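You operate a simulated robot arm through the tools that you are given. There is no shell and no other tool.

You run a simulated robot arm. Do the job below in one go: nothing can be reset, and whatever is moved stays where it is left.

## Task
Put things in order on the top of the packing bench. At the end: the blue block is on the purple plate; the grey grease tin from the top of the packing bench stands where the white core stood; the grey weight from the top of the packing bench stands where the grey grease tin stood; the white core from the top of the packing bench stands where the blue block stood; whatever was shut is shut again. Leave all else as you found it, and nothing knocked over.

The check looks at the end state, three seconds after you hand in, the way a careful person would. Anything else that was tipped, shoved, dropped, spilled or broken makes it a failure.

## Robot
A 6-joint arm with a two-finger parallel gripper, fixed in place. Base frame: the origin is at the foot of the arm, x ahead of it, y to its left, z up; the work surface is at about z = 0. Units: m, degrees, N and s.
With the tool pointing down near the work surface it reaches from about 0.16 to 0.42 m from the base axis. Its first joint turns from -66.0 to 66.0 degrees. Payload 1.57 kg.
The tool frame sits at the grasp point between the pads (the TCP): z along the fingers, y along the line on which they close. The tips reach 0.03 m beyond it. Largest opening 0.08 m; finger width 0.017, thickness 0.012; the body of the gripper, 0.04 by 0.082 m, starts 0.08 m behind the TCP.
Orientation is that of the tool frame in the base frame, as [roll, pitch, yaw] about the fixed x, y, z axes, in that order (R = Rz(yaw) Ry(pitch) Rx(roll)). With the fingers straight down and closing along the base's y, the tool's x points along the base's -x, its y along +y and its z along -z.

## Interface
- The arm moves only by the tool move_arm. Its argument "commands" is text: rows parted by semicolons, each of 7 numbers parted by spaces: the shift along the tool's x, y, z in cm, then the turn, a rotation vector about the tool's x, y, z in rad, then the closure, from 0 (fully open) to 1 (shut). In form: tx ty tz rx ry rz jaw; .... A call has 1 to 20 rows; each row is the pose to reach, as a shift and turn from the pose commanded when the call began, along the tool's axes at that moment. A row lasts 0.2 s, in which the tool goes at most 0.05 m and 8.6 degrees; a call with a longer step from one row to the next is refused whole, and so is a gripper value outside its range. A pose out of reach is approached as far as the arm can. The call stops where the force on the tool passes 40 N (or 10 N more than at its start, if that is more) or the arm is blocked; 0.2 s more then pass. The fingers move at their own pace (about 0.153 m/s each) and stop on an object; they squeeze with about 28 N. The grip force told is the motor's: it shows also when the fingers shut on nothing. Time passes only in rows, and 0.2 s behind the last, so rows that repeat a pose let the fingers close. The reply holds the time, the measured pose of the TCP, the force on the tool along the base axes, the opening and the grip force, in the units named above and with some noise, with the torque about the TCP (base axes, N m) and any sound that the robot's microphone picked up.
- Cameras (640 x 400 px; columns grow to the right, rows downward): "scene" is fixed at [0.0417, -0.3268, 0.4166]; the picture's right is [0.88, -0.48, 0.00], its down [-0.31, -0.56, -0.77] and it looks along [0.37, 0.68, -0.64] (base axes); focal length 214 px, centre (320, 200). "wrist" rides on the gripper at [0.072, -0.007, -0.122] in the tool frame; the picture's right is [0.09, 1.00, 0.00], its down [-0.84, 0.08, -0.54] and it looks along [-0.54, 0.05, 0.84] (tool axes); focal length 238 px, centre (320, 200). There is no depth. A picture from a camera that has moved, and an enlarged one, comes with that camera's place and axes in the base frame and with its lens.
- get_image(camera): a new picture of that camera. It takes no simulated time.
- inspect(camera, box): a new picture of the part [left, top, right, bottom] of that camera's present view, enlarged. It takes no simulated time.
- sign_off(): hands the job in; it is judged then, once.

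Nothing tells you positions but the pictures and the camera data. Unless the task says otherwise, let go and move clear before handing in.

The tools are called by a JSON object that holds its "fn" and its "kwargs". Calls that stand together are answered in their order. move_arm: Moves the arm, as the interface text tells. Its arguments: {"type":"object","properties":{"commands":{"type":"string"}},"required":["commands"]} The other tools are called the same way: get_image (camera) takes a picture; inspect (camera, box) takes an enlarged picture of a part of a camera's view; sign_off () hands the job in.

At the start:

```text
time: 0.0
tool_pos: [0.2226, -0.0549, 0.2941]
orientation: [180.0, 0.0, -179.9]
wrist_force: [-0.6, 0.5, 0.2]
torque: [-0.01, -0.02, 0.01]
opening: 0.0799
grasp_force: 0.1
```

scene: 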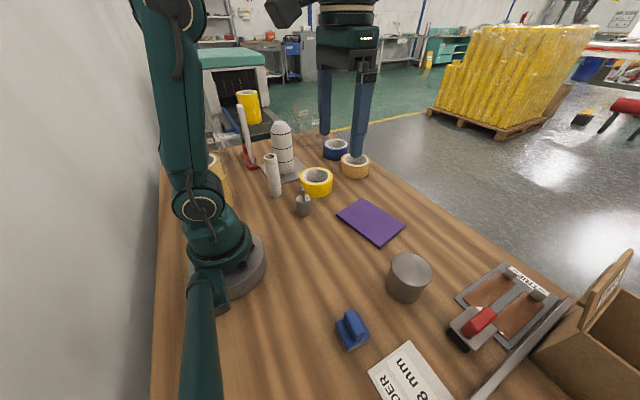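
wrist: 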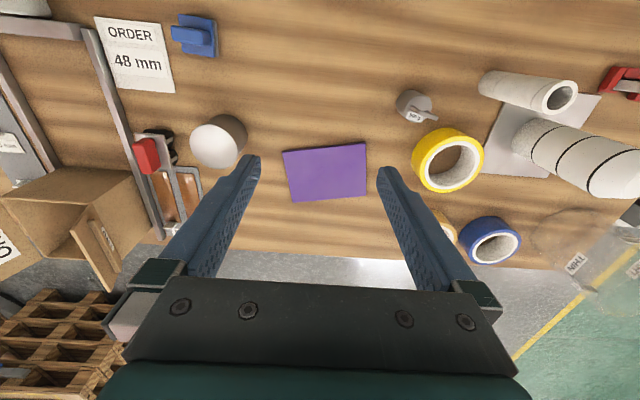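

I see a bench with a purple plate, a blue block, a grey cylinder (likely the tin), a small grey weight with a stub, and a white core near the spool stack. I'll look closer before moving.

{"fn": "inspect", "kwargs": {"camera": "scene", "box": [220, 100, 420, 225]}}

{"fn": "inspect", "kwargs": {"camera": "scene", "box": [300, 220, 620, 400]}}

{"fn": "inspect", "kwargs": {"camera": "wrist", "box": [380, 50, 640, 280]}}

{"fn": "inspect", "kwargs": {"camera": "wrist", "box": [0, 0, 280, 300]}}

```text
3.20 times, centred on (320, 162) of scene
camera zoom: at [0.0417, -0.3268, 0.4166], right [0.88, -0.48, 0.0], down [-0.31, -0.56, -0.77], along [0.37, 0.68, -0.64], focal length 686 px, centre (320, 320)
```

zoom: 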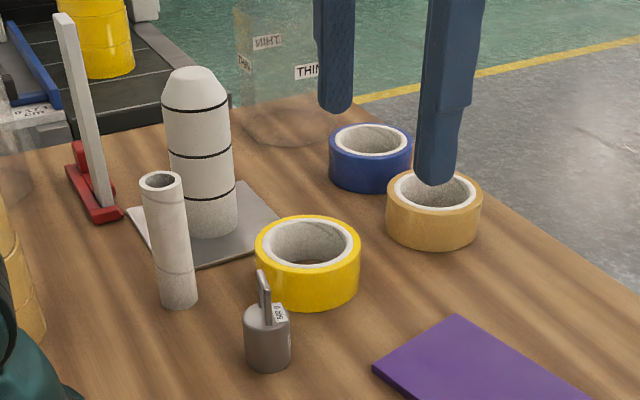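

```text
2.00 times, centred on (460, 310) of scene
camera zoom: at [0.0417, -0.3268, 0.4166], right [0.88, -0.48, 0.0], down [-0.31, -0.56, -0.77], along [0.37, 0.68, -0.64], focal length 429 px, centre (40, -20)
```

zoom: 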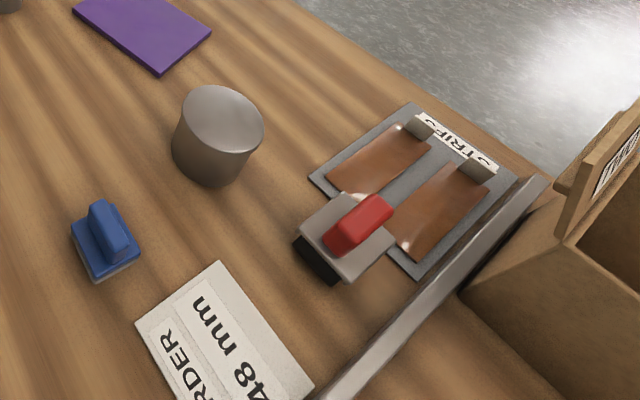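

```text
1.74 times, centred on (510, 165) of wrist
camera zoom: at [0.1502, -0.0616, 0.4143], right [-0.09, 1.0, 0.0], down [0.84, 0.08, 0.54], along [0.54, 0.05, -0.84], focal length 414 px, centre (-10, 261)
```

zoom: 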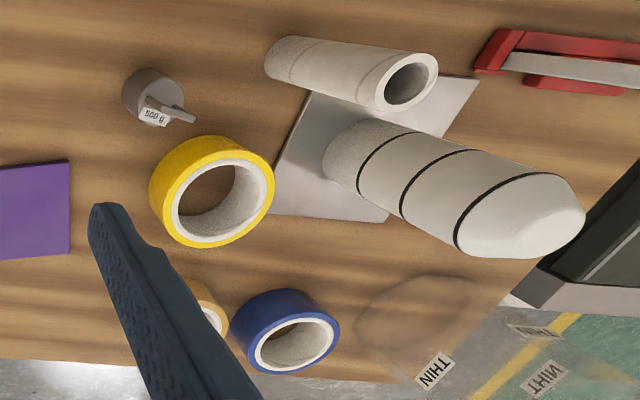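

```text
1.33 times, centred on (140, 150) of wrist
camera zoom: at [0.1502, -0.0616, 0.4143], right [-0.09, 1.0, 0.0], down [0.84, 0.08, 0.54], along [0.54, 0.05, -0.84], focal length 318 px, centre (560, 267)
```

zoom: 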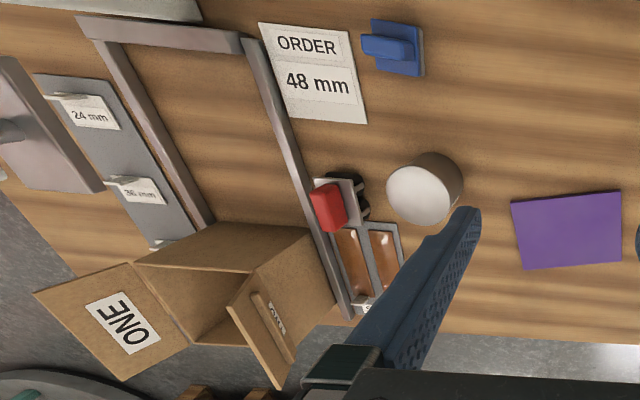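

The blue block is at about (0.155, -0.232), the tin near (0.289, -0.208), the weight near (0.215, 0.093) and the white core near (0.177, 0.214). Next I'll move high above the right side to view the block and tin more closely.

{"fn": "move_arm", "kwargs": {"commands": "1 -4 1 0 0 0 0; 2 -8 2 0 0 0 0; 3 -11 4 0 0 0 0; 3.5 -14 5 0 0 0 0; 3.5 -16 6 0 0 0 0; 3.5 -16 6 0 0 0 0"}}

```text
time: 1.4
tool_pos: [0.1881, -0.2144, 0.2329]
orientation: [-180.0, 0.0, -180.0]
wrist_force: [0.6, 1.2, -0.6]
torque: [-0.01, 0.0, 0.01]
opening: 0.0801
grasp_force: 0.0
```

The arm is now high above the right side of the bench. I'll take pictures to refine the block and tin positions.

{"fn": "get_image", "kwargs": {"camera": "wrist"}}

{"fn": "get_image", "kwargs": {"camera": "scene"}}

```text
taken
camera wrist: at [0.1142, -0.2211, 0.3538], right [-0.09, 1.0, 0.0], down [0.84, 0.08, 0.54], along [0.54, 0.05, -0.84], focal length 238 px, centre (320, 200)
```

wrist: 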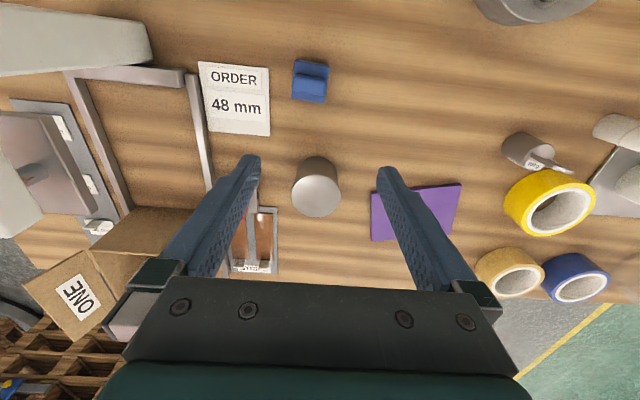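

```text
taken
```

scene: 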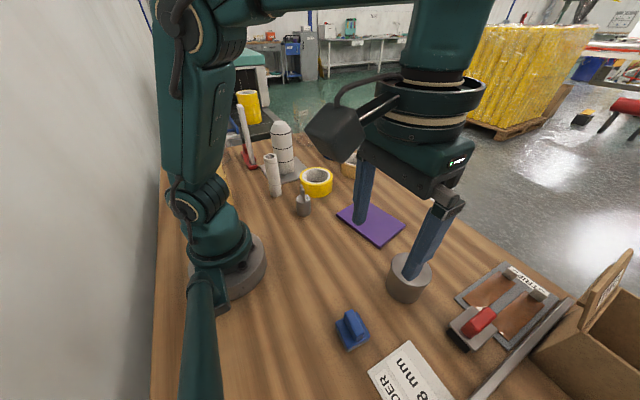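

{"fn": "inspect", "kwargs": {"camera": "wrist", "box": [250, 30, 390, 118]}}

{"fn": "inspect", "kwargs": {"camera": "wrist", "box": [240, 120, 480, 270]}}

{"fn": "inspect", "kwargs": {"camera": "scene", "box": [310, 280, 470, 380]}}

```text
4.55 times, centred on (320, 74) of wrist
camera zoom: at [0.1142, -0.2211, 0.3538], right [-0.09, 1.0, 0.0], down [0.84, 0.08, 0.54], along [0.54, 0.05, -0.84], focal length 1083 px, centre (320, 773)
```

zoom: 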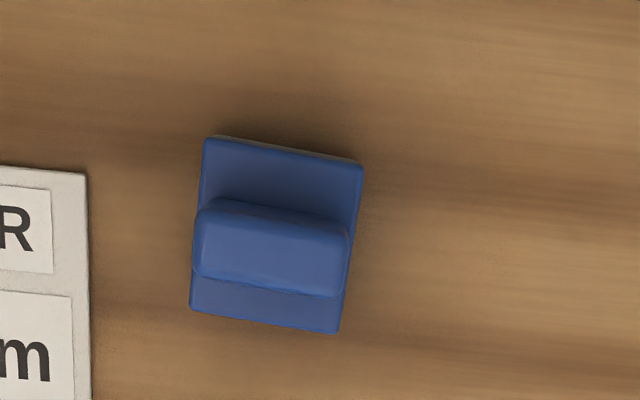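

```text
2.67 times, centred on (360, 195) of wrist
camera zoom: at [0.1142, -0.2211, 0.3538], right [-0.09, 1.0, 0.0], down [0.84, 0.08, 0.54], along [0.54, 0.05, -0.84], focal length 636 px, centre (213, 213)
```

zoom: 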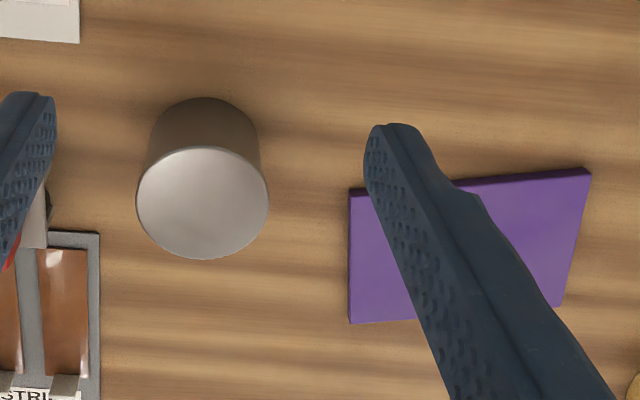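

```text
4.00 times, centred on (390, 330) of scene
camera zoom: at [0.0417, -0.3268, 0.4166], right [0.88, -0.48, 0.0], down [-0.31, -0.56, -0.77], along [0.37, 0.68, -0.64], focal length 858 px, centre (40, -320)
```

zoom: 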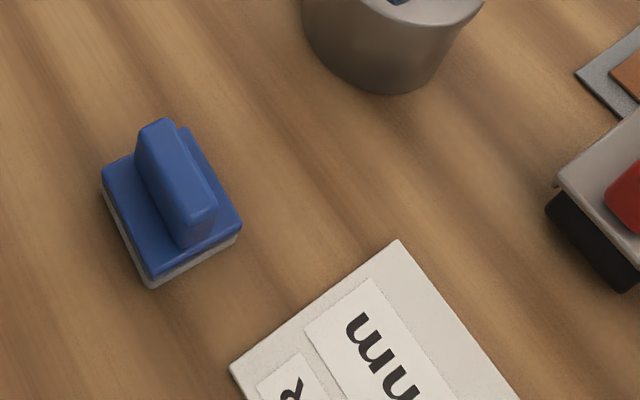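

The block is about 4.5 cm square with a thin handle along y, centred near (0.154, -0.231). The plate centre is near (0.350, -0.030), and the tin is about 7 cm wide, near (0.293, -0.210). Next I'll turn the tool about 93° so the fingers close across the handle, and come down over the block.

{"fn": "move_arm", "kwargs": {"commands": "0.4 -0.2 1 0 0 0.148 0.2; 0.8 -0.4 2 0 0 0.296 0.3; 1.2 -0.6 3 0 0 0.444 0.3; 1.6 -0.8 4 0 0 0.592 0.3; 2.0 -1.0 5 0 0 0.74 0.3; 2.4 -1.2 6 0 0 0.888 0.3; 2.8 -1.4 7 0 0 1.036 0.3; 3.2 -1.5 8 0 0 1.184 0.3; 3.4 -1.66 8 0 0 1.332 0.3; 3.4 -1.66 8 0 0 1.48 0.3; 3.4 -1.66 8 0 0 1.627 0.3; 3.4 -1.66 8 0 0 1.627 0.3"}}

{"fn": "get_image", "kwargs": {"camera": "wrist"}}

{"fn": "get_image", "kwargs": {"camera": "scene"}}

```text
time: 4.0
tool_pos: [0.1534, -0.2313, 0.1543]
orientation: [180.0, 0.0, 86.6]
wrist_force: [0.2, -0.2, 0.3]
torque: [-0.02, -0.02, 0.0]
opening: 0.056
grasp_force: 0.1
```

```text
taken
camera wrist: at [0.1509, -0.159, 0.2746], right [1.0, 0.03, 0.0], down [0.03, -0.84, 0.54], along [0.02, -0.54, -0.84], focal length 238 px, centre (320, 200)
```

wrist: 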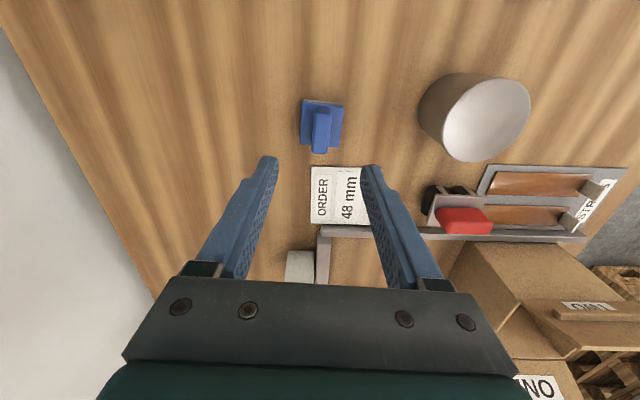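

```text
taken
```

scene: 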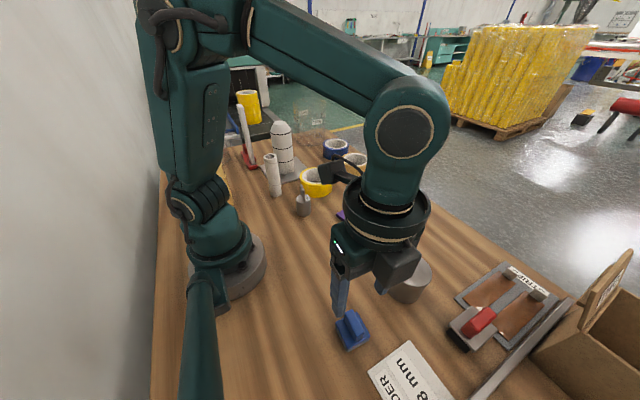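

{"fn": "inspect", "kwargs": {"camera": "wrist", "box": [270, 80, 380, 180]}}

{"fn": "inspect", "kwargs": {"camera": "scene", "box": [300, 260, 460, 360]}}

```text
4.00 times, centred on (325, 130) of wrist
camera zoom: at [0.1509, -0.159, 0.2746], right [1.0, 0.03, 0.0], down [0.03, -0.84, 0.54], along [0.02, -0.54, -0.84], focal length 953 px, centre (300, 480)
```

zoom: 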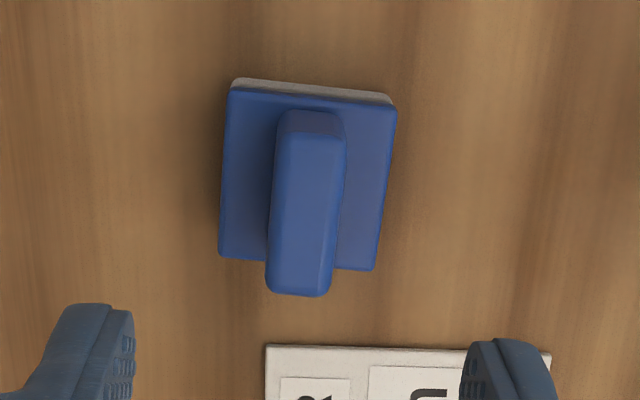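

```text
4.00 times, centred on (380, 310) of scene
camera zoom: at [0.0417, -0.3268, 0.4166], right [0.88, -0.48, 0.0], down [-0.31, -0.56, -0.77], along [0.37, 0.68, -0.64], focal length 858 px, centre (80, -240)
```

zoom: 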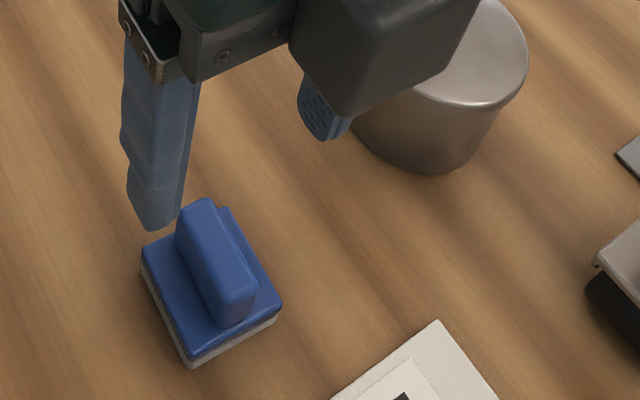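

The block is confirmed at (0.1547, -0.232), with a handle about 1.5 cm thick and its top near 4 cm. Next I'll go down over the handle, grip it and lift.

{"fn": "move_arm", "kwargs": {"commands": "-0.06 0.13 4 0 0 0 0.3; -0.06 0.13 7 0 0 0 0.3; -0.06 0.13 9 0 0 0 0.3; -0.06 0.13 10 0 0 0 0.3; -0.06 0.13 10.5 0 0 0 0.3; -0.06 0.13 10.5 0 0 0 0.3"}}

{"fn": "get_image", "kwargs": {"camera": "wrist"}}

{"fn": "inspect", "kwargs": {"camera": "scene", "box": [300, 260, 460, 360]}}

```text
time: 5.4
tool_pos: [0.1555, -0.2324, 0.0481]
orientation: [180.0, 0.0, 86.8]
wrist_force: [0.3, 0.5, 0.0]
torque: [-0.01, -0.04, 0.0]
opening: 0.0561
grasp_force: 0.0
```

```text
taken
camera wrist: at [0.1521, -0.1594, 0.169], right [1.0, 0.04, 0.0], down [0.03, -0.84, 0.54], along [0.02, -0.54, -0.84], focal length 238 px, centre (320, 200)
```

wrist: 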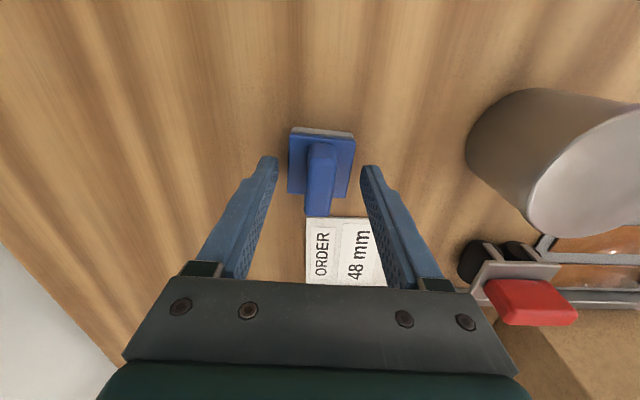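

```text
4.00 times, centred on (380, 310) of scene
camera zoom: at [0.0417, -0.3268, 0.4166], right [0.88, -0.48, 0.0], down [-0.31, -0.56, -0.77], along [0.37, 0.68, -0.64], focal length 858 px, centre (80, -240)
```

zoom: 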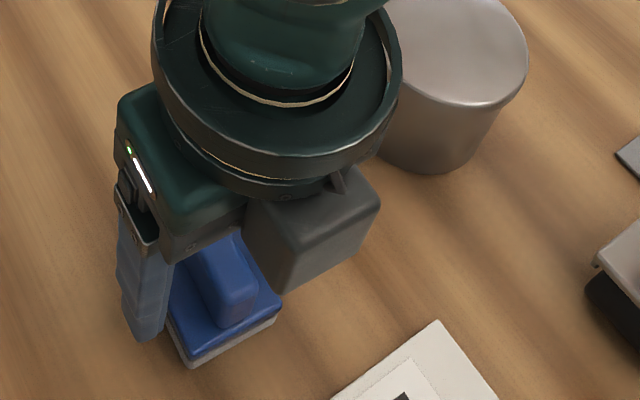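

The handle sits centred between the fingers. I'll close and lift a little.

{"fn": "move_arm", "kwargs": {"commands": "0 0 0 0 0 0 1; 0 0 0 0 0 0 1; 0 0 0 0 0 0 1; 0 0 -1 0 0 0 1; 0 0 -3 0 0 0 1; 0 0 -6 0 0 0 1; 0 0 -9 0 0 0 1; 0 0 -9 0 0 0 1"}}

{"fn": "get_image", "kwargs": {"camera": "wrist"}}

{"fn": "get_image", "kwargs": {"camera": "scene"}}

```text
time: 7.2
tool_pos: [0.1548, -0.2328, 0.1398]
orientation: [-180.0, 0.1, 86.8]
wrist_force: [-1.1, 0.5, -0.2]
torque: [0.01, 0.0, 0.0]
opening: 0.0001
grasp_force: 21.9
```

```text
taken
camera wrist: at [0.1518, -0.1605, 0.2604], right [1.0, 0.04, 0.0], down [0.03, -0.84, 0.54], along [0.02, -0.54, -0.84], focal length 238 px, centre (320, 200)
```

wrist: 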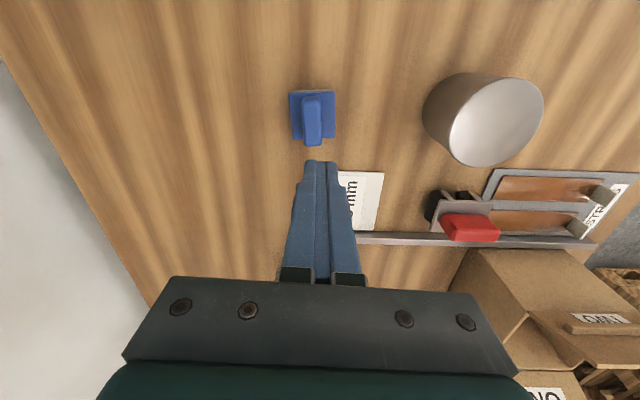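

```text
taken
```

scene: 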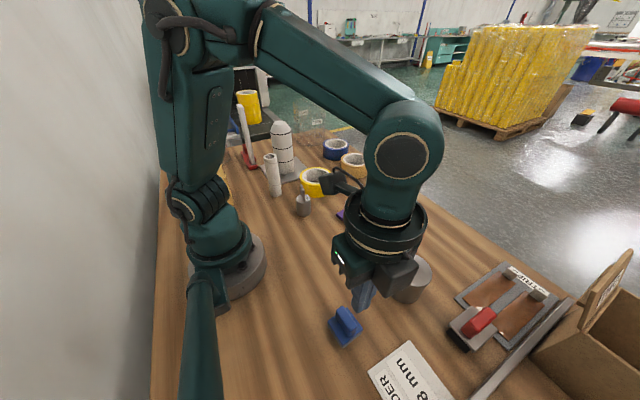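

The fingers closed on nothing and the block shifted slightly, so the grip was either too high or not centred. I'll look closely before trying again.

{"fn": "inspect", "kwargs": {"camera": "wrist", "box": [270, 80, 370, 180]}}

{"fn": "inspect", "kwargs": {"camera": "scene", "box": [300, 270, 400, 360]}}

```text
4.00 times, centred on (320, 130) of wrist
camera zoom: at [0.1518, -0.1605, 0.2604], right [1.0, 0.04, 0.0], down [0.03, -0.84, 0.54], along [0.02, -0.54, -0.84], focal length 953 px, centre (320, 480)
```

zoom: 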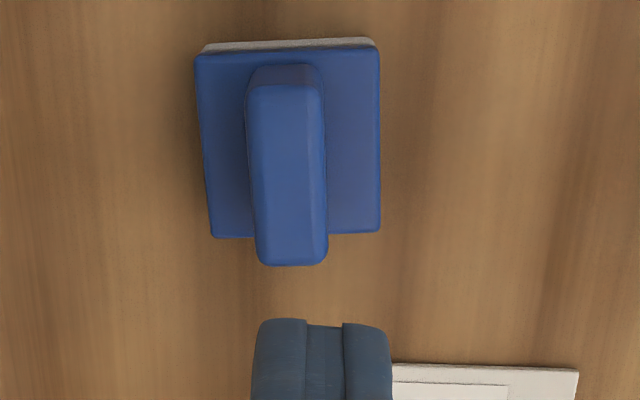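

```text
4.44 times, centred on (350, 315) of scene
camera zoom: at [0.0417, -0.3268, 0.4166], right [0.88, -0.48, 0.0], down [-0.31, -0.56, -0.77], along [0.37, 0.68, -0.64], focal length 953 px, centre (187, -311)
```

zoom: 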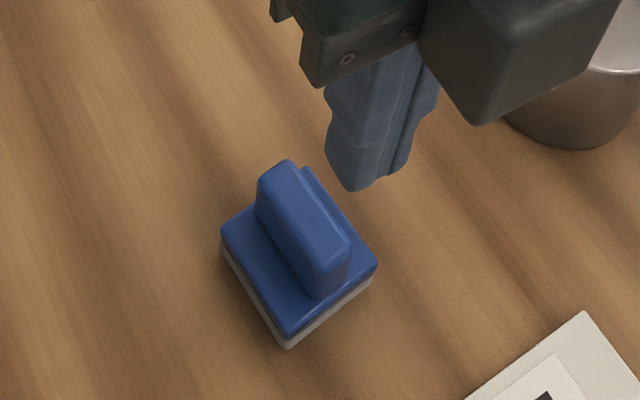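

The block turned about 7° and moved to about (0.147, -0.219). Its base is thicker than I took it for, about 2 cm, so the tips only caught the base's top edge. Next I'll realign and come down to just above it, meaning to grip the base's sides.

{"fn": "move_arm", "kwargs": {"commands": "0.4 -0.3 0 0 0 -0.06 0.17; 1.27 -0.86 0 0 0 -0.117 0.17; 1.27 -0.86 2 0 0 -0.117 0.17; 1.27 -0.86 3 0 0 -0.117 0.17; 1.27 -0.86 3 0 0 -0.117 0.17"}}

{"fn": "inspect", "kwargs": {"camera": "wrist", "box": [240, 80, 400, 180]}}

{"fn": "inspect", "kwargs": {"camera": "scene", "box": [300, 260, 420, 360]}}

```text
time: 8.4
tool_pos: [0.1447, -0.219, 0.1079]
orientation: [180.0, 0.0, 93.5]
wrist_force: [-0.5, -0.4, -0.2]
torque: [0.0, -0.01, -0.02]
opening: 0.0664
grasp_force: 0.0
```

```text
4.00 times, centred on (320, 130) of wrist
camera zoom: at [0.1347, -0.1479, 0.2292], right [0.99, 0.15, 0.0], down [0.13, -0.83, 0.54], along [0.08, -0.54, -0.84], focal length 953 px, centre (320, 480)
```

zoom: 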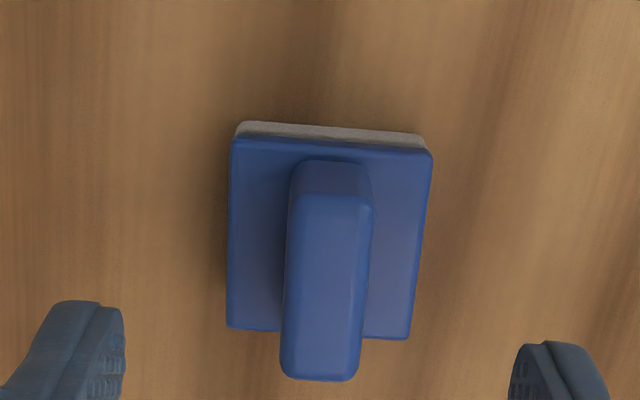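

```text
4.00 times, centred on (360, 310) of scene
camera zoom: at [0.0417, -0.3268, 0.4166], right [0.88, -0.48, 0.0], down [-0.31, -0.56, -0.77], along [0.37, 0.68, -0.64], focal length 858 px, centre (160, -240)
```

zoom: 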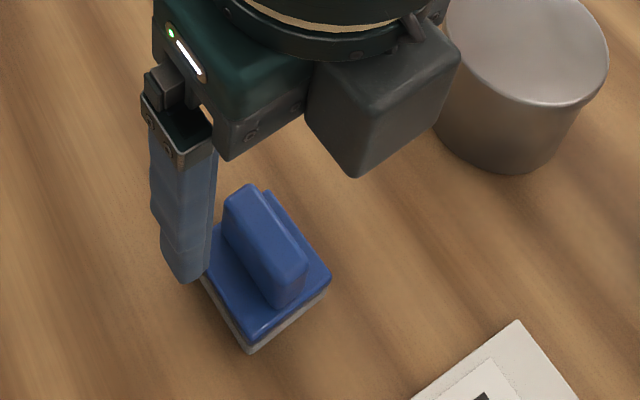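

The tool now lines up with the block to about 1.5 mm and is parallel to its sides. I'll go down so the tips are about 6 mm above the bench, then close on the base.

{"fn": "move_arm", "kwargs": {"commands": "-0.05 0.05 3 0 0 0 0.17; -0.05 0.05 5 0 0 0 0.17; -0.05 0.05 6 0 0 0 0.17; -0.05 0.05 6.6 0 0 0 0.17; -0.05 0.05 7.1 0 0 0 0.17; -0.05 0.05 7.1 0 0 0 0.17"}}

{"fn": "get_image", "kwargs": {"camera": "wrist"}}

```text
time: 9.8
tool_pos: [0.1473, -0.2208, 0.0371]
orientation: [-180.0, 0.1, 93.3]
wrist_force: [0.5, 0.0, -0.4]
torque: [0.03, -0.01, 0.03]
opening: 0.0665
grasp_force: 0.1
```

```text
taken
camera wrist: at [0.1355, -0.1486, 0.158], right [0.99, 0.15, 0.0], down [0.13, -0.83, 0.54], along [0.08, -0.54, -0.84], focal length 238 px, centre (320, 200)
```

wrist: 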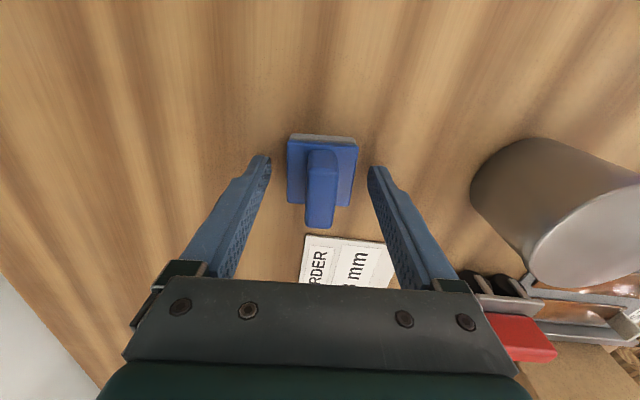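

{"fn": "move_arm", "kwargs": {"commands": "0 0 0 0 0 0 0.5; 0 0 0 0 0 0 1; 0 0 0 0 0 0 1; 0 0 0 0 0 0 1"}}

{"fn": "get_image", "kwargs": {"camera": "wrist"}}

{"fn": "inspect", "kwargs": {"camera": "scene", "box": [300, 260, 420, 360]}}

```text
time: 10.8
tool_pos: [0.1463, -0.2188, 0.0375]
orientation: [179.9, 0.1, 93.5]
wrist_force: [0.2, -1.2, -0.2]
torque: [0.04, -0.04, -0.01]
opening: 0.0432
grasp_force: 27.9
```

```text
taken
camera wrist: at [0.1355, -0.1486, 0.1581], right [0.99, 0.15, 0.0], down [0.13, -0.83, 0.54], along [0.08, -0.54, -0.84], focal length 238 px, centre (320, 200)
```

wrist: 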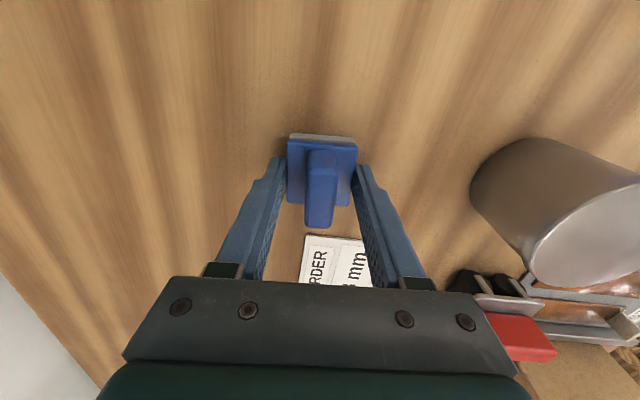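

```text
4.00 times, centred on (360, 310) of scene
camera zoom: at [0.0417, -0.3268, 0.4166], right [0.88, -0.48, 0.0], down [-0.31, -0.56, -0.77], along [0.37, 0.68, -0.64], focal length 858 px, centre (160, -240)
```

zoom: 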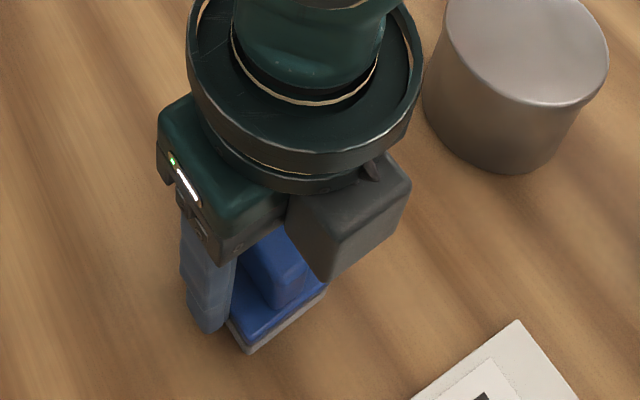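

The base is gripped at 4.3 cm opening with full force. I'll lift slowly and check that it holds.

{"fn": "move_arm", "kwargs": {"commands": "0 0 -0.5 0 0 0 1; 0 0 -1 0 0 0 1; 0 0 -2 0 0 0 1; 0 0 -3 0 0 0 1; 0 0 -5 0 0 0 1; 0 0 -8 0 0 0 1; 0 0 -10 0 0 0 1; 0 0 -10 0 0 0 1"}}

{"fn": "get_image", "kwargs": {"camera": "wrist"}}

{"fn": "get_image", "kwargs": {"camera": "scene"}}

```text
time: 12.6
tool_pos: [0.1478, -0.2194, 0.1367]
orientation: [-179.9, 0.1, 93.5]
wrist_force: [-0.4, 0.4, 0.3]
torque: [0.0, -0.01, 0.0]
opening: 0.0436
grasp_force: 27.5
```

```text
taken
camera wrist: at [0.1357, -0.1472, 0.2582], right [0.99, 0.15, 0.0], down [0.13, -0.83, 0.54], along [0.08, -0.54, -0.84], focal length 238 px, centre (320, 200)
```

wrist: 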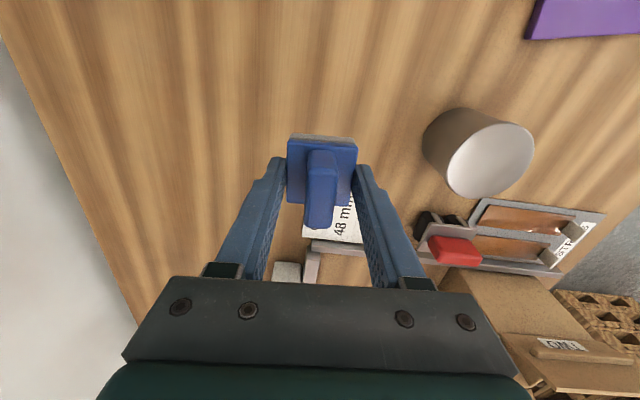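

```text
taken
```

scene: 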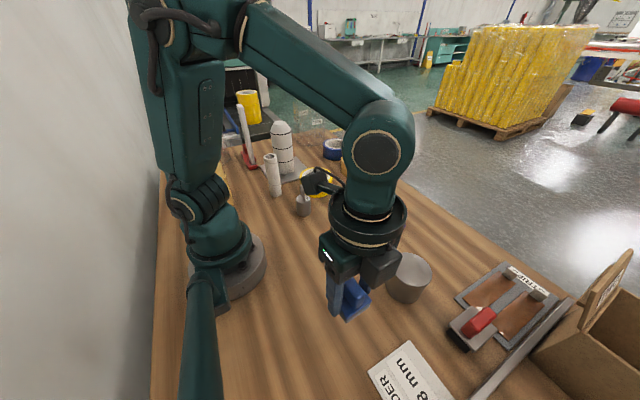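

The block is held. Next I'll carry it high over to the plate centre near (0.350, -0.030), turning the tool back as I go.

{"fn": "move_arm", "kwargs": {"commands": "1.47 1.78 0 0 0 -0.1257 1; 2.93 3.57 0 0 0 -0.2513 1; 4.4 5.35 0 0 0 -0.377 1; 5.87 7.13 0 0 0 -0.5027 1; 7.33 8.92 0 0 0 -0.6283 1; 8.8 10.7 0 0 0 -0.754 1; 10.27 12.48 0 0 0 -0.8797 1; 11.73 14.27 0 0 0 -1.0053 1; 13.2 16.05 0 0 0 -1.131 1; 14.67 17.83 0 0 0 -1.2567 1; 16.13 19.62 0 0 0 -1.3823 1; 17.6 21.4 0 0 0 -1.508 1; 17.6 21.4 0 0 0 -1.508 1; 17.6 21.4 0 0 0 -1.508 1"}}

{"fn": "get_image", "kwargs": {"camera": "wrist"}}

{"fn": "get_image", "kwargs": {"camera": "scene"}}

```text
time: 15.6
tool_pos: [0.3501, -0.0302, 0.1378]
orientation: [180.0, 0.0, 179.9]
wrist_force: [-0.2, 0.1, -0.1]
torque: [0.01, -0.01, 0.01]
opening: 0.0431
grasp_force: 27.9
```

```text
taken
camera wrist: at [0.2776, -0.0376, 0.2588], right [-0.09, 1.0, 0.0], down [0.84, 0.08, 0.54], along [0.54, 0.05, -0.84], focal length 238 px, centre (320, 200)
```

wrist: 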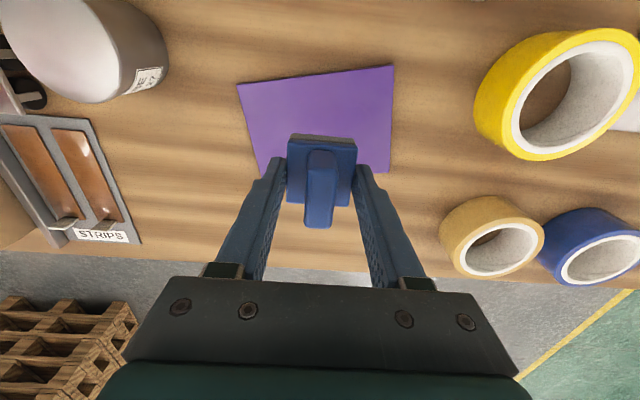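

```text
taken
```

scene: 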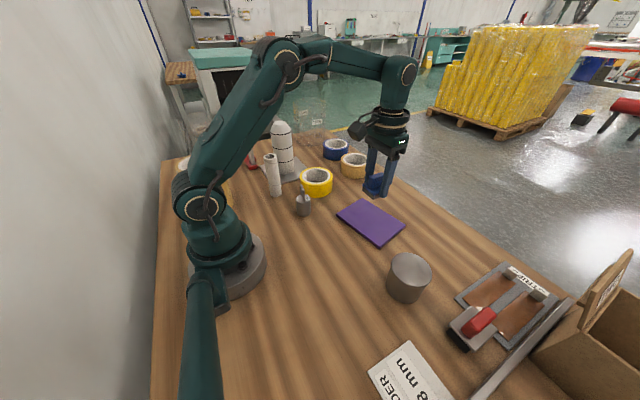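

The block hangs over the plate centre. I'll check the plate's thickness before lowering.

{"fn": "inspect", "kwargs": {"camera": "scene", "box": [320, 150, 420, 250]}}

{"fn": "inspect", "kwargs": {"camera": "wrist", "box": [0, 0, 200, 120]}}

```text
4.00 times, centred on (370, 200) of scene
camera zoom: at [0.0417, -0.3268, 0.4166], right [0.88, -0.48, 0.0], down [-0.31, -0.56, -0.77], along [0.37, 0.68, -0.64], focal length 858 px, centre (120, 200)
```

zoom: 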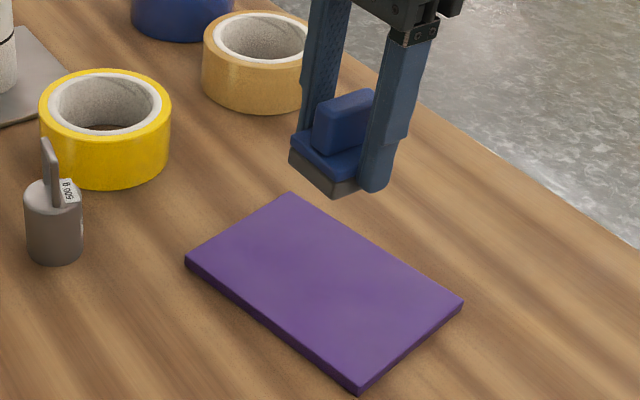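

```text
3.20 times, centred on (100, 60) of wrist
camera zoom: at [0.2776, -0.0376, 0.2588], right [-0.09, 1.0, 0.0], down [0.84, 0.08, 0.54], along [0.54, 0.05, -0.84], focal length 763 px, centre (1024, 648)
```

zoom: 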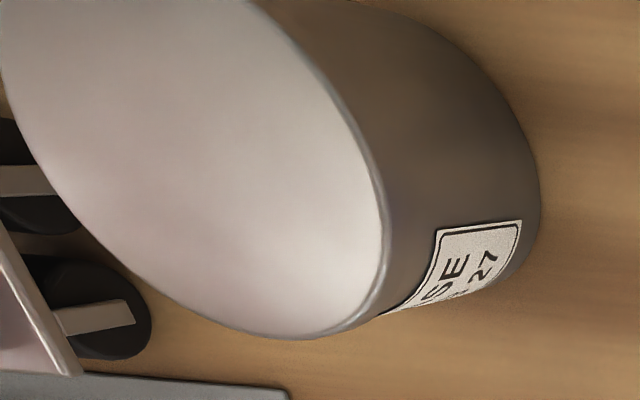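

The tin carries a "GREASE" label, so it is confirmed. The plate is about 1.3 cm thick, so I'll lower the block in small steps and watch the force.

{"fn": "move_arm", "kwargs": {"commands": "-0.1 0 3 0 0 0 1; -0.3 0 5.5 0 0 0 1; -0.3 0 7 0 0 0 1; -0.3 0 7.6 0 0 0 1; -0.3 0 8 0 0 0 1; -0.3 0 8 0 0 0 1"}}

{"fn": "inspect", "kwargs": {"camera": "scene", "box": [320, 150, 420, 250]}}

```text
time: 17.0
tool_pos: [0.3539, -0.0312, 0.057]
orientation: [-179.9, 0.1, -180.0]
wrist_force: [0.0, 0.4, -0.4]
torque: [0.02, -0.01, -0.04]
opening: 0.0432
grasp_force: 27.4
```

```text
4.00 times, centred on (370, 200) of scene
camera zoom: at [0.0417, -0.3268, 0.4166], right [0.88, -0.48, 0.0], down [-0.31, -0.56, -0.77], along [0.37, 0.68, -0.64], focal length 858 px, centre (120, 200)
```

zoom: 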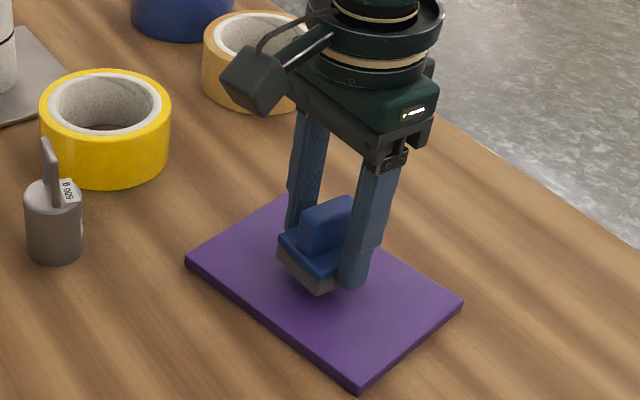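

{"fn": "move_arm", "kwargs": {"commands": "0 0 0.2 0 0 0 1; 0 0 0.4 0 0 0 1; 0 0 0.4 0 0 0 1"}}

{"fn": "inspect", "kwargs": {"camera": "scene", "box": [340, 185, 400, 235]}}

```text
time: 17.8
tool_pos: [0.3533, -0.0309, 0.0543]
orientation: [180.0, -0.1, 179.9]
wrist_force: [-0.2, 0.3, -1.1]
torque: [0.03, 0.0, 0.01]
opening: 0.0432
grasp_force: 27.5
```

```text
8.00 times, centred on (370, 210) of scene
camera zoom: at [0.0417, -0.3268, 0.4166], right [0.88, -0.48, 0.0], down [-0.31, -0.56, -0.77], along [0.37, 0.68, -0.64], focal length 1716 px, centre (-80, 120)
```

zoom: 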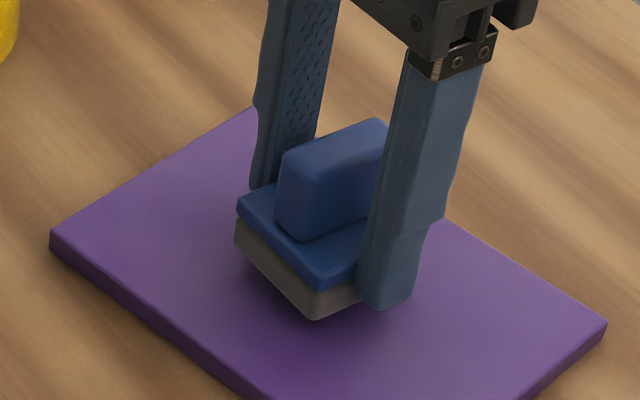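

{"fn": "move_arm", "kwargs": {"commands": "0 0 0.15 0 0 0 1; 0 0 0.3 0 0 0 1; 0 0 0.3 0 0 0 1"}}

{"fn": "inspect", "kwargs": {"camera": "scene", "box": [340, 185, 400, 235]}}

```text
time: 18.6
tool_pos: [0.354, -0.0288, 0.05]
orientation: [-180.0, -0.1, 179.9]
wrist_force: [0.1, 0.0, -0.8]
torque: [-0.02, 0.0, 0.02]
opening: 0.0433
grasp_force: 28.4
```

```text
8.00 times, centred on (370, 210) of scene
camera zoom: at [0.0417, -0.3268, 0.4166], right [0.88, -0.48, 0.0], down [-0.31, -0.56, -0.77], along [0.37, 0.68, -0.64], focal length 1716 px, centre (-80, 120)
```

zoom: 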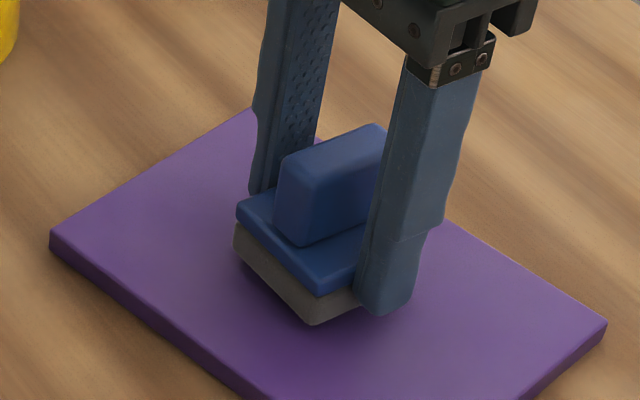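

{"fn": "move_arm", "kwargs": {"commands": "0 0 0.1 0 0 0 1; 0 0 0.2 0 0 0 1; 0 0 0.2 0 0 0 1"}}

{"fn": "inspect", "kwargs": {"camera": "scene", "box": [340, 185, 400, 235]}}

```text
time: 19.4
tool_pos: [0.3539, -0.0303, 0.0477]
orientation: [179.9, 0.0, 179.9]
wrist_force: [0.2, 0.8, 0.4]
torque: [0.01, -0.01, 0.01]
opening: 0.0434
grasp_force: 27.9
```

```text
8.00 times, centred on (370, 210) of scene
camera zoom: at [0.0417, -0.3268, 0.4166], right [0.88, -0.48, 0.0], down [-0.31, -0.56, -0.77], along [0.37, 0.68, -0.64], focal length 1716 px, centre (-80, 120)
```

zoom: 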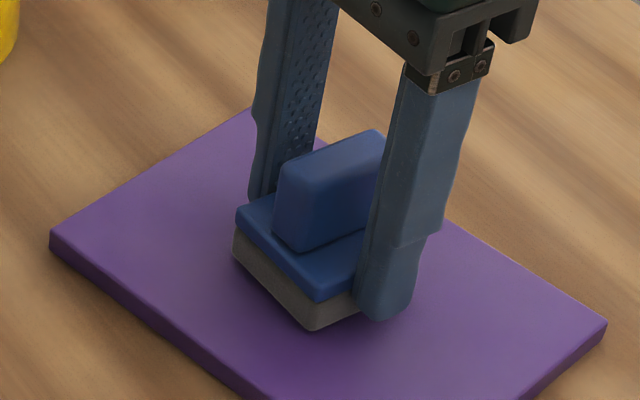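

{"fn": "move_arm", "kwargs": {"commands": "0 0 0.1 0 0 0 1; 0 0 0.1 0 0 0 1"}}

{"fn": "move_arm", "kwargs": {"commands": "0 0 0.1 0 0 0 1; 0 0 0.1 0 0 0 1"}}

{"fn": "inspect", "kwargs": {"camera": "scene", "box": [340, 185, 400, 235]}}

```text
time: 20.0
tool_pos: [0.3533, -0.0308, 0.0483]
orientation: [180.0, 0.0, 179.9]
wrist_force: [0.5, 0.2, -0.5]
torque: [0.02, 0.04, 0.01]
opening: 0.0431
grasp_force: 28.2
```

```text
time: 20.6
tool_pos: [0.3534, -0.0309, 0.0481]
orientation: [179.9, 0.0, 179.9]
wrist_force: [-1.2, -0.2, 4.7]
torque: [-0.01, 0.08, 0.06]
opening: 0.0431
grasp_force: 27.7
```

```text
8.00 times, centred on (370, 210) of scene
camera zoom: at [0.0417, -0.3268, 0.4166], right [0.88, -0.48, 0.0], down [-0.31, -0.56, -0.77], along [0.37, 0.68, -0.64], focal length 1716 px, centre (-80, 120)
```

zoom: 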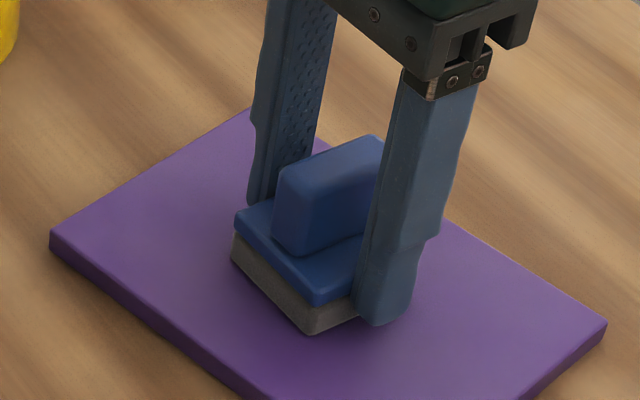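

The force of 4.7 N shows the block is resting on the plate. I'll open and go straight up.

{"fn": "move_arm", "kwargs": {"commands": "0 0 0 0 0 0 0.3; 0 0 0 0 0 0 0.15; 0 0 -1 0 0 0 0.15; 0 0 -3 0 0 0 0.15; 0 0 -6 0 0 0 0.15; 0 0 -10 0 0 0 0.15; 0 0 -15 0 0 0 0.15; 0 0 -18 0 0 0 0; 0 0 -18 0 0 0 0"}}

{"fn": "get_image", "kwargs": {"camera": "wrist"}}

{"fn": "get_image", "kwargs": {"camera": "scene"}}

```text
time: 22.6
tool_pos: [0.3525, -0.0296, 0.225]
orientation: [180.0, -0.1, 179.8]
wrist_force: [0.0, 0.4, -0.7]
torque: [-0.01, 0.04, -0.03]
opening: 0.0798
grasp_force: 0.0
```

```text
taken
camera wrist: at [0.2798, -0.0371, 0.3459], right [-0.09, 1.0, 0.0], down [0.84, 0.08, 0.54], along [0.54, 0.05, -0.84], focal length 238 px, centre (320, 200)
```

wrist: 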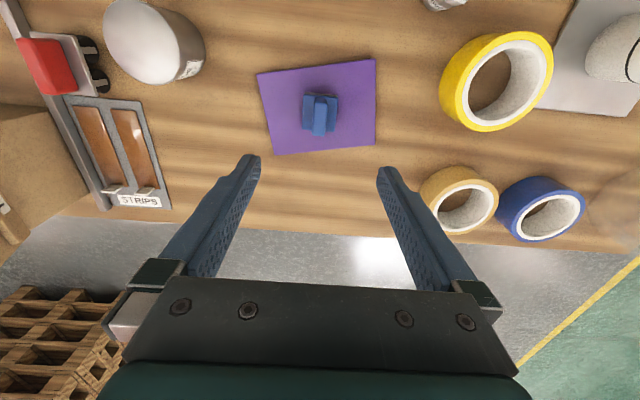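

```text
taken
```

scene: 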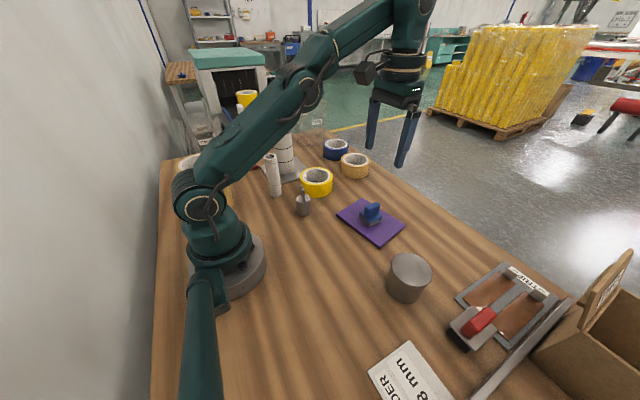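

The block stands on the plate. Next I'll move high over the left side to look at the white core and what surrounds it.

{"fn": "move_arm", "kwargs": {"commands": "2.5 3 -2 0 0 0 0; 5 6 -3.5 0 0 0 0; 7.5 9 -3.5 0 0 0 0; 10 12 -3.5 0 0 0 0; 12.5 15 -3.5 0 0 0 0; 15.3 18 -3.5 0 0 0 0; 15.3 18 -3.5 0 0 0 0"}}

{"fn": "get_image", "kwargs": {"camera": "wrist"}}

{"fn": "get_image", "kwargs": {"camera": "scene"}}

```text
time: 24.2
tool_pos: [0.201, 0.1515, 0.2595]
orientation: [-179.9, 0.1, 179.8]
wrist_force: [-0.7, 0.6, 0.0]
torque: [0.02, 0.01, 0.04]
opening: 0.0801
grasp_force: 0.1
```

```text
taken
camera wrist: at [0.1287, 0.1445, 0.3806], right [-0.09, 1.0, 0.0], down [0.84, 0.07, 0.54], along [0.54, 0.05, -0.84], focal length 238 px, centre (320, 200)
```

wrist: 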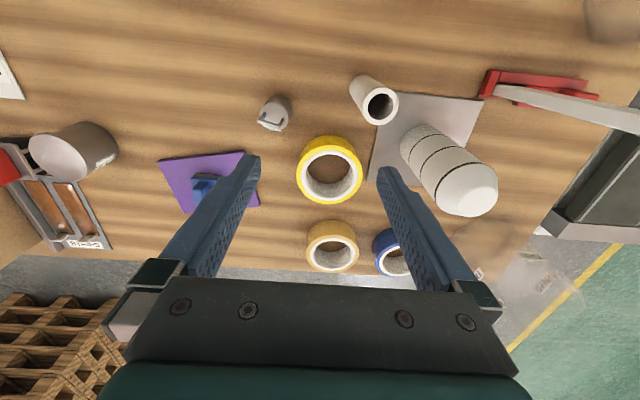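

```text
taken
```

scene: 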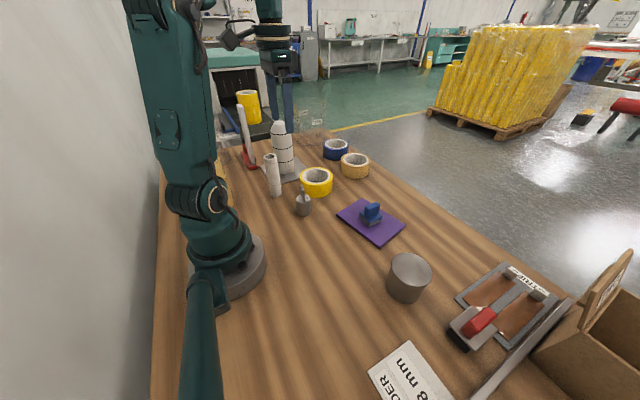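

{"fn": "inspect", "kwargs": {"camera": "wrist", "box": [320, 50, 480, 150]}}

{"fn": "inspect", "kwargs": {"camera": "wrist", "box": [230, 70, 390, 170]}}

{"fn": "inspect", "kwargs": {"camera": "wrist", "box": [440, 0, 640, 125]}}

{"fn": "inspect", "kwargs": {"camera": "scene", "box": [210, 90, 340, 220]}}

```text
4.00 times, centred on (400, 100) of wrist
camera zoom: at [0.1287, 0.1445, 0.3806], right [-0.09, 1.0, 0.0], down [0.84, 0.07, 0.54], along [0.54, 0.05, -0.84], focal length 953 px, centre (0, 600)
```

zoom: 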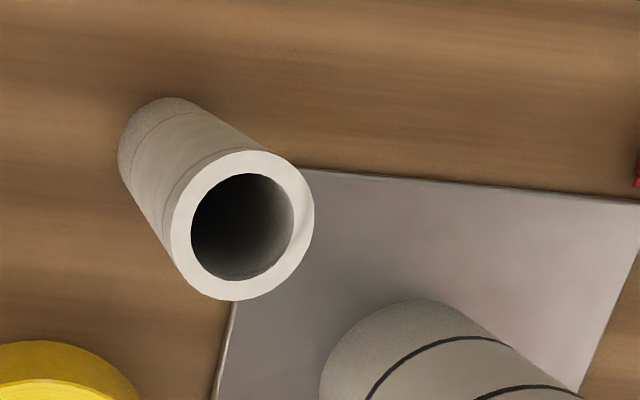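

```text
4.00 times, centred on (310, 120) of wrist
camera zoom: at [0.1287, 0.1445, 0.3806], right [-0.09, 1.0, 0.0], down [0.84, 0.07, 0.54], along [0.54, 0.05, -0.84], focal length 953 px, centre (360, 520)
```

zoom: 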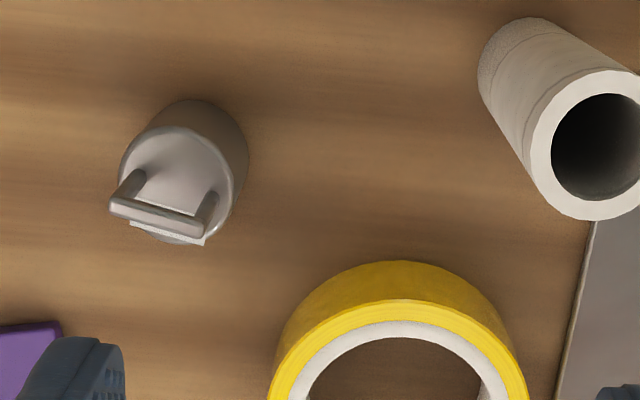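

```text
3.20 times, centred on (540, 62) of wrist
camera zoom: at [0.1287, 0.1445, 0.3806], right [-0.09, 1.0, 0.0], down [0.84, 0.07, 0.54], along [0.54, 0.05, -0.84], focal length 763 px, centre (-384, 640)
```

zoom: 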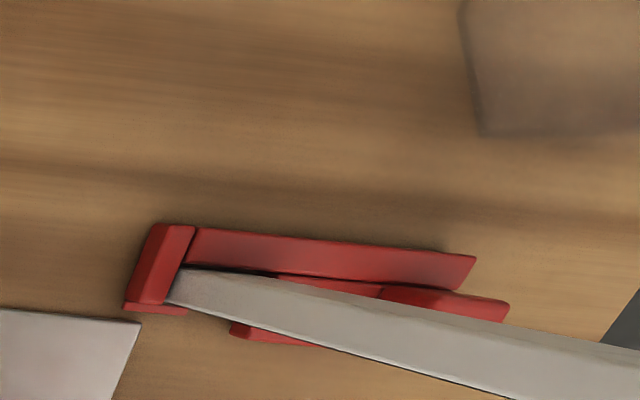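

```text
3.08 times, centred on (275, 155) of scene
camera zoom: at [0.0417, -0.3268, 0.4166], right [0.88, -0.48, 0.0], down [-0.31, -0.56, -0.77], along [0.37, 0.68, -0.64], focal length 660 px, centre (458, 338)
```

zoom: 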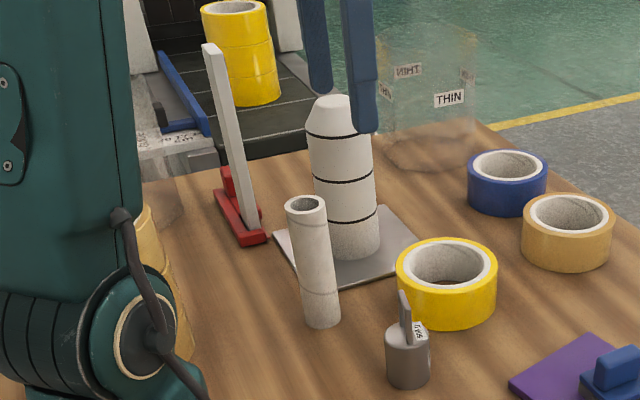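

The core stands at about (0.174, 0.2105), is about 12.7 cm tall and 3.6 cm wide, and sits close to the corner of the grey plate. The weight is at about (0.215, 0.089). Next I'll move above the core and check alignment.

{"fn": "move_arm", "kwargs": {"commands": "1.3 3 0 0 0 0 0; 2.7 5.95 0 0 0 0 0; 2.7 5.95 2 0 0 0 0; 2.7 5.95 4 0 0 0 0; 2.7 5.95 4 0 0 0 0"}}

{"fn": "get_image", "kwargs": {"camera": "wrist"}}

{"fn": "inspect", "kwargs": {"camera": "scene", "box": [210, 90, 340, 220]}}

```text
time: 25.4
tool_pos: [0.1747, 0.209, 0.2229]
orientation: [180.0, 0.0, 179.9]
wrist_force: [0.3, 0.0, -0.3]
torque: [-0.01, 0.0, -0.02]
opening: 0.0801
grasp_force: 0.0
```

```text
taken
camera wrist: at [0.1016, 0.2022, 0.3435], right [-0.09, 1.0, 0.0], down [0.84, 0.07, 0.54], along [0.54, 0.05, -0.84], focal length 238 px, centre (320, 200)
```

wrist: 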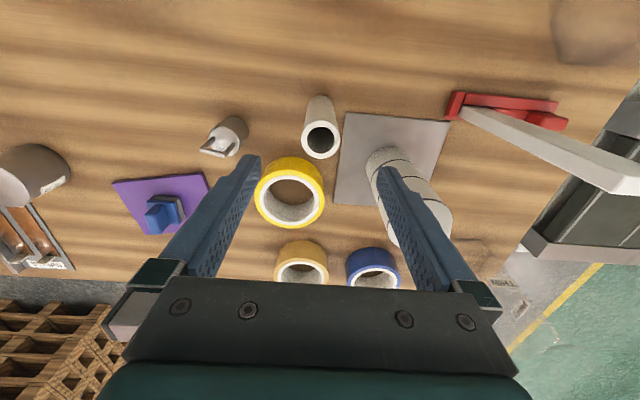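

```text
3.08 times, centred on (275, 155) of scene
camera zoom: at [0.0417, -0.3268, 0.4166], right [0.88, -0.48, 0.0], down [-0.31, -0.56, -0.77], along [0.37, 0.68, -0.64], focal length 660 px, centre (458, 338)
```

zoom: 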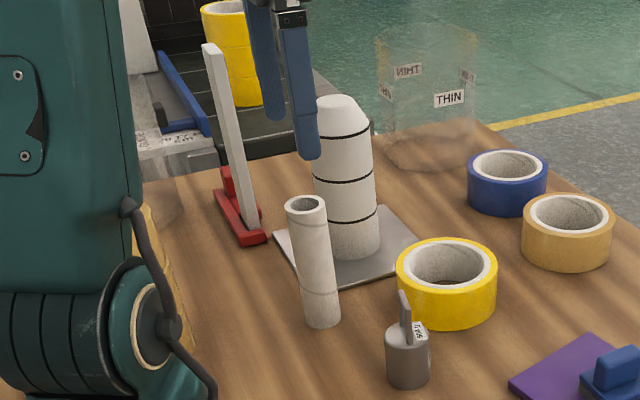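

The TCP axis lines up with the core's top, which appears at about (320, 140) as predicted. I'll go down around it and close gently.

{"fn": "move_arm", "kwargs": {"commands": "0 0 4 0 0 0 0; 0 0 8 0 0 0 0; 0 0 11 0 0 0 0; 0 0 13 0 0 0 0; 0 0 13.7 0 0 0 0; 0 0 13.7 0 0 0 0"}}

{"fn": "get_image", "kwargs": {"camera": "wrist"}}

{"fn": "inspect", "kwargs": {"camera": "scene", "box": [210, 90, 340, 220]}}

```text
time: 26.8
tool_pos: [0.1731, 0.2092, 0.0821]
orientation: [179.9, 0.0, 179.9]
wrist_force: [0.2, 0.8, 0.8]
torque: [0.02, -0.01, -0.01]
opening: 0.0798
grasp_force: 0.0
```

```text
taken
camera wrist: at [0.1009, 0.2024, 0.2041], right [-0.09, 1.0, 0.0], down [0.84, 0.08, 0.54], along [0.54, 0.05, -0.84], focal length 238 px, centre (320, 200)
```

wrist: 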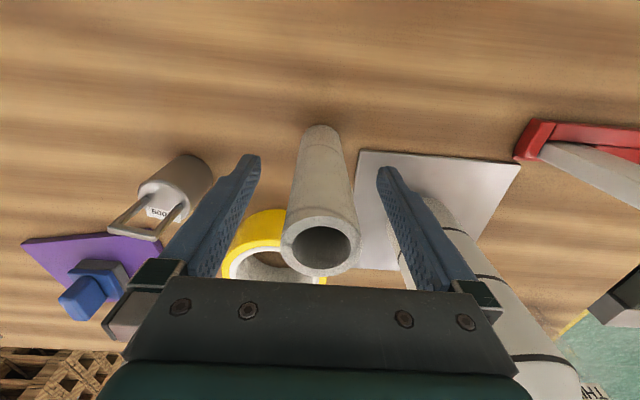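

```text
3.08 times, centred on (275, 155) of scene
camera zoom: at [0.0417, -0.3268, 0.4166], right [0.88, -0.48, 0.0], down [-0.31, -0.56, -0.77], along [0.37, 0.68, -0.64], focal length 660 px, centre (458, 338)
```

zoom: 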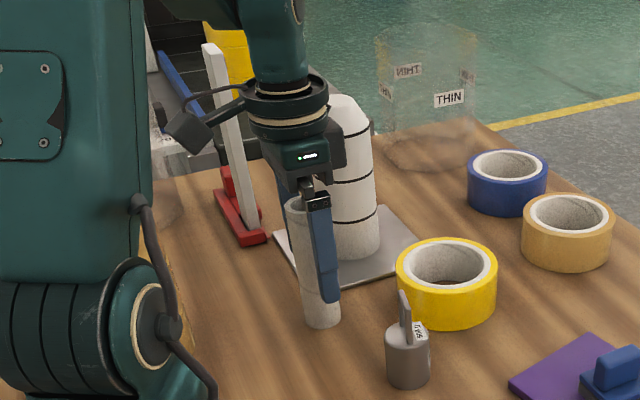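

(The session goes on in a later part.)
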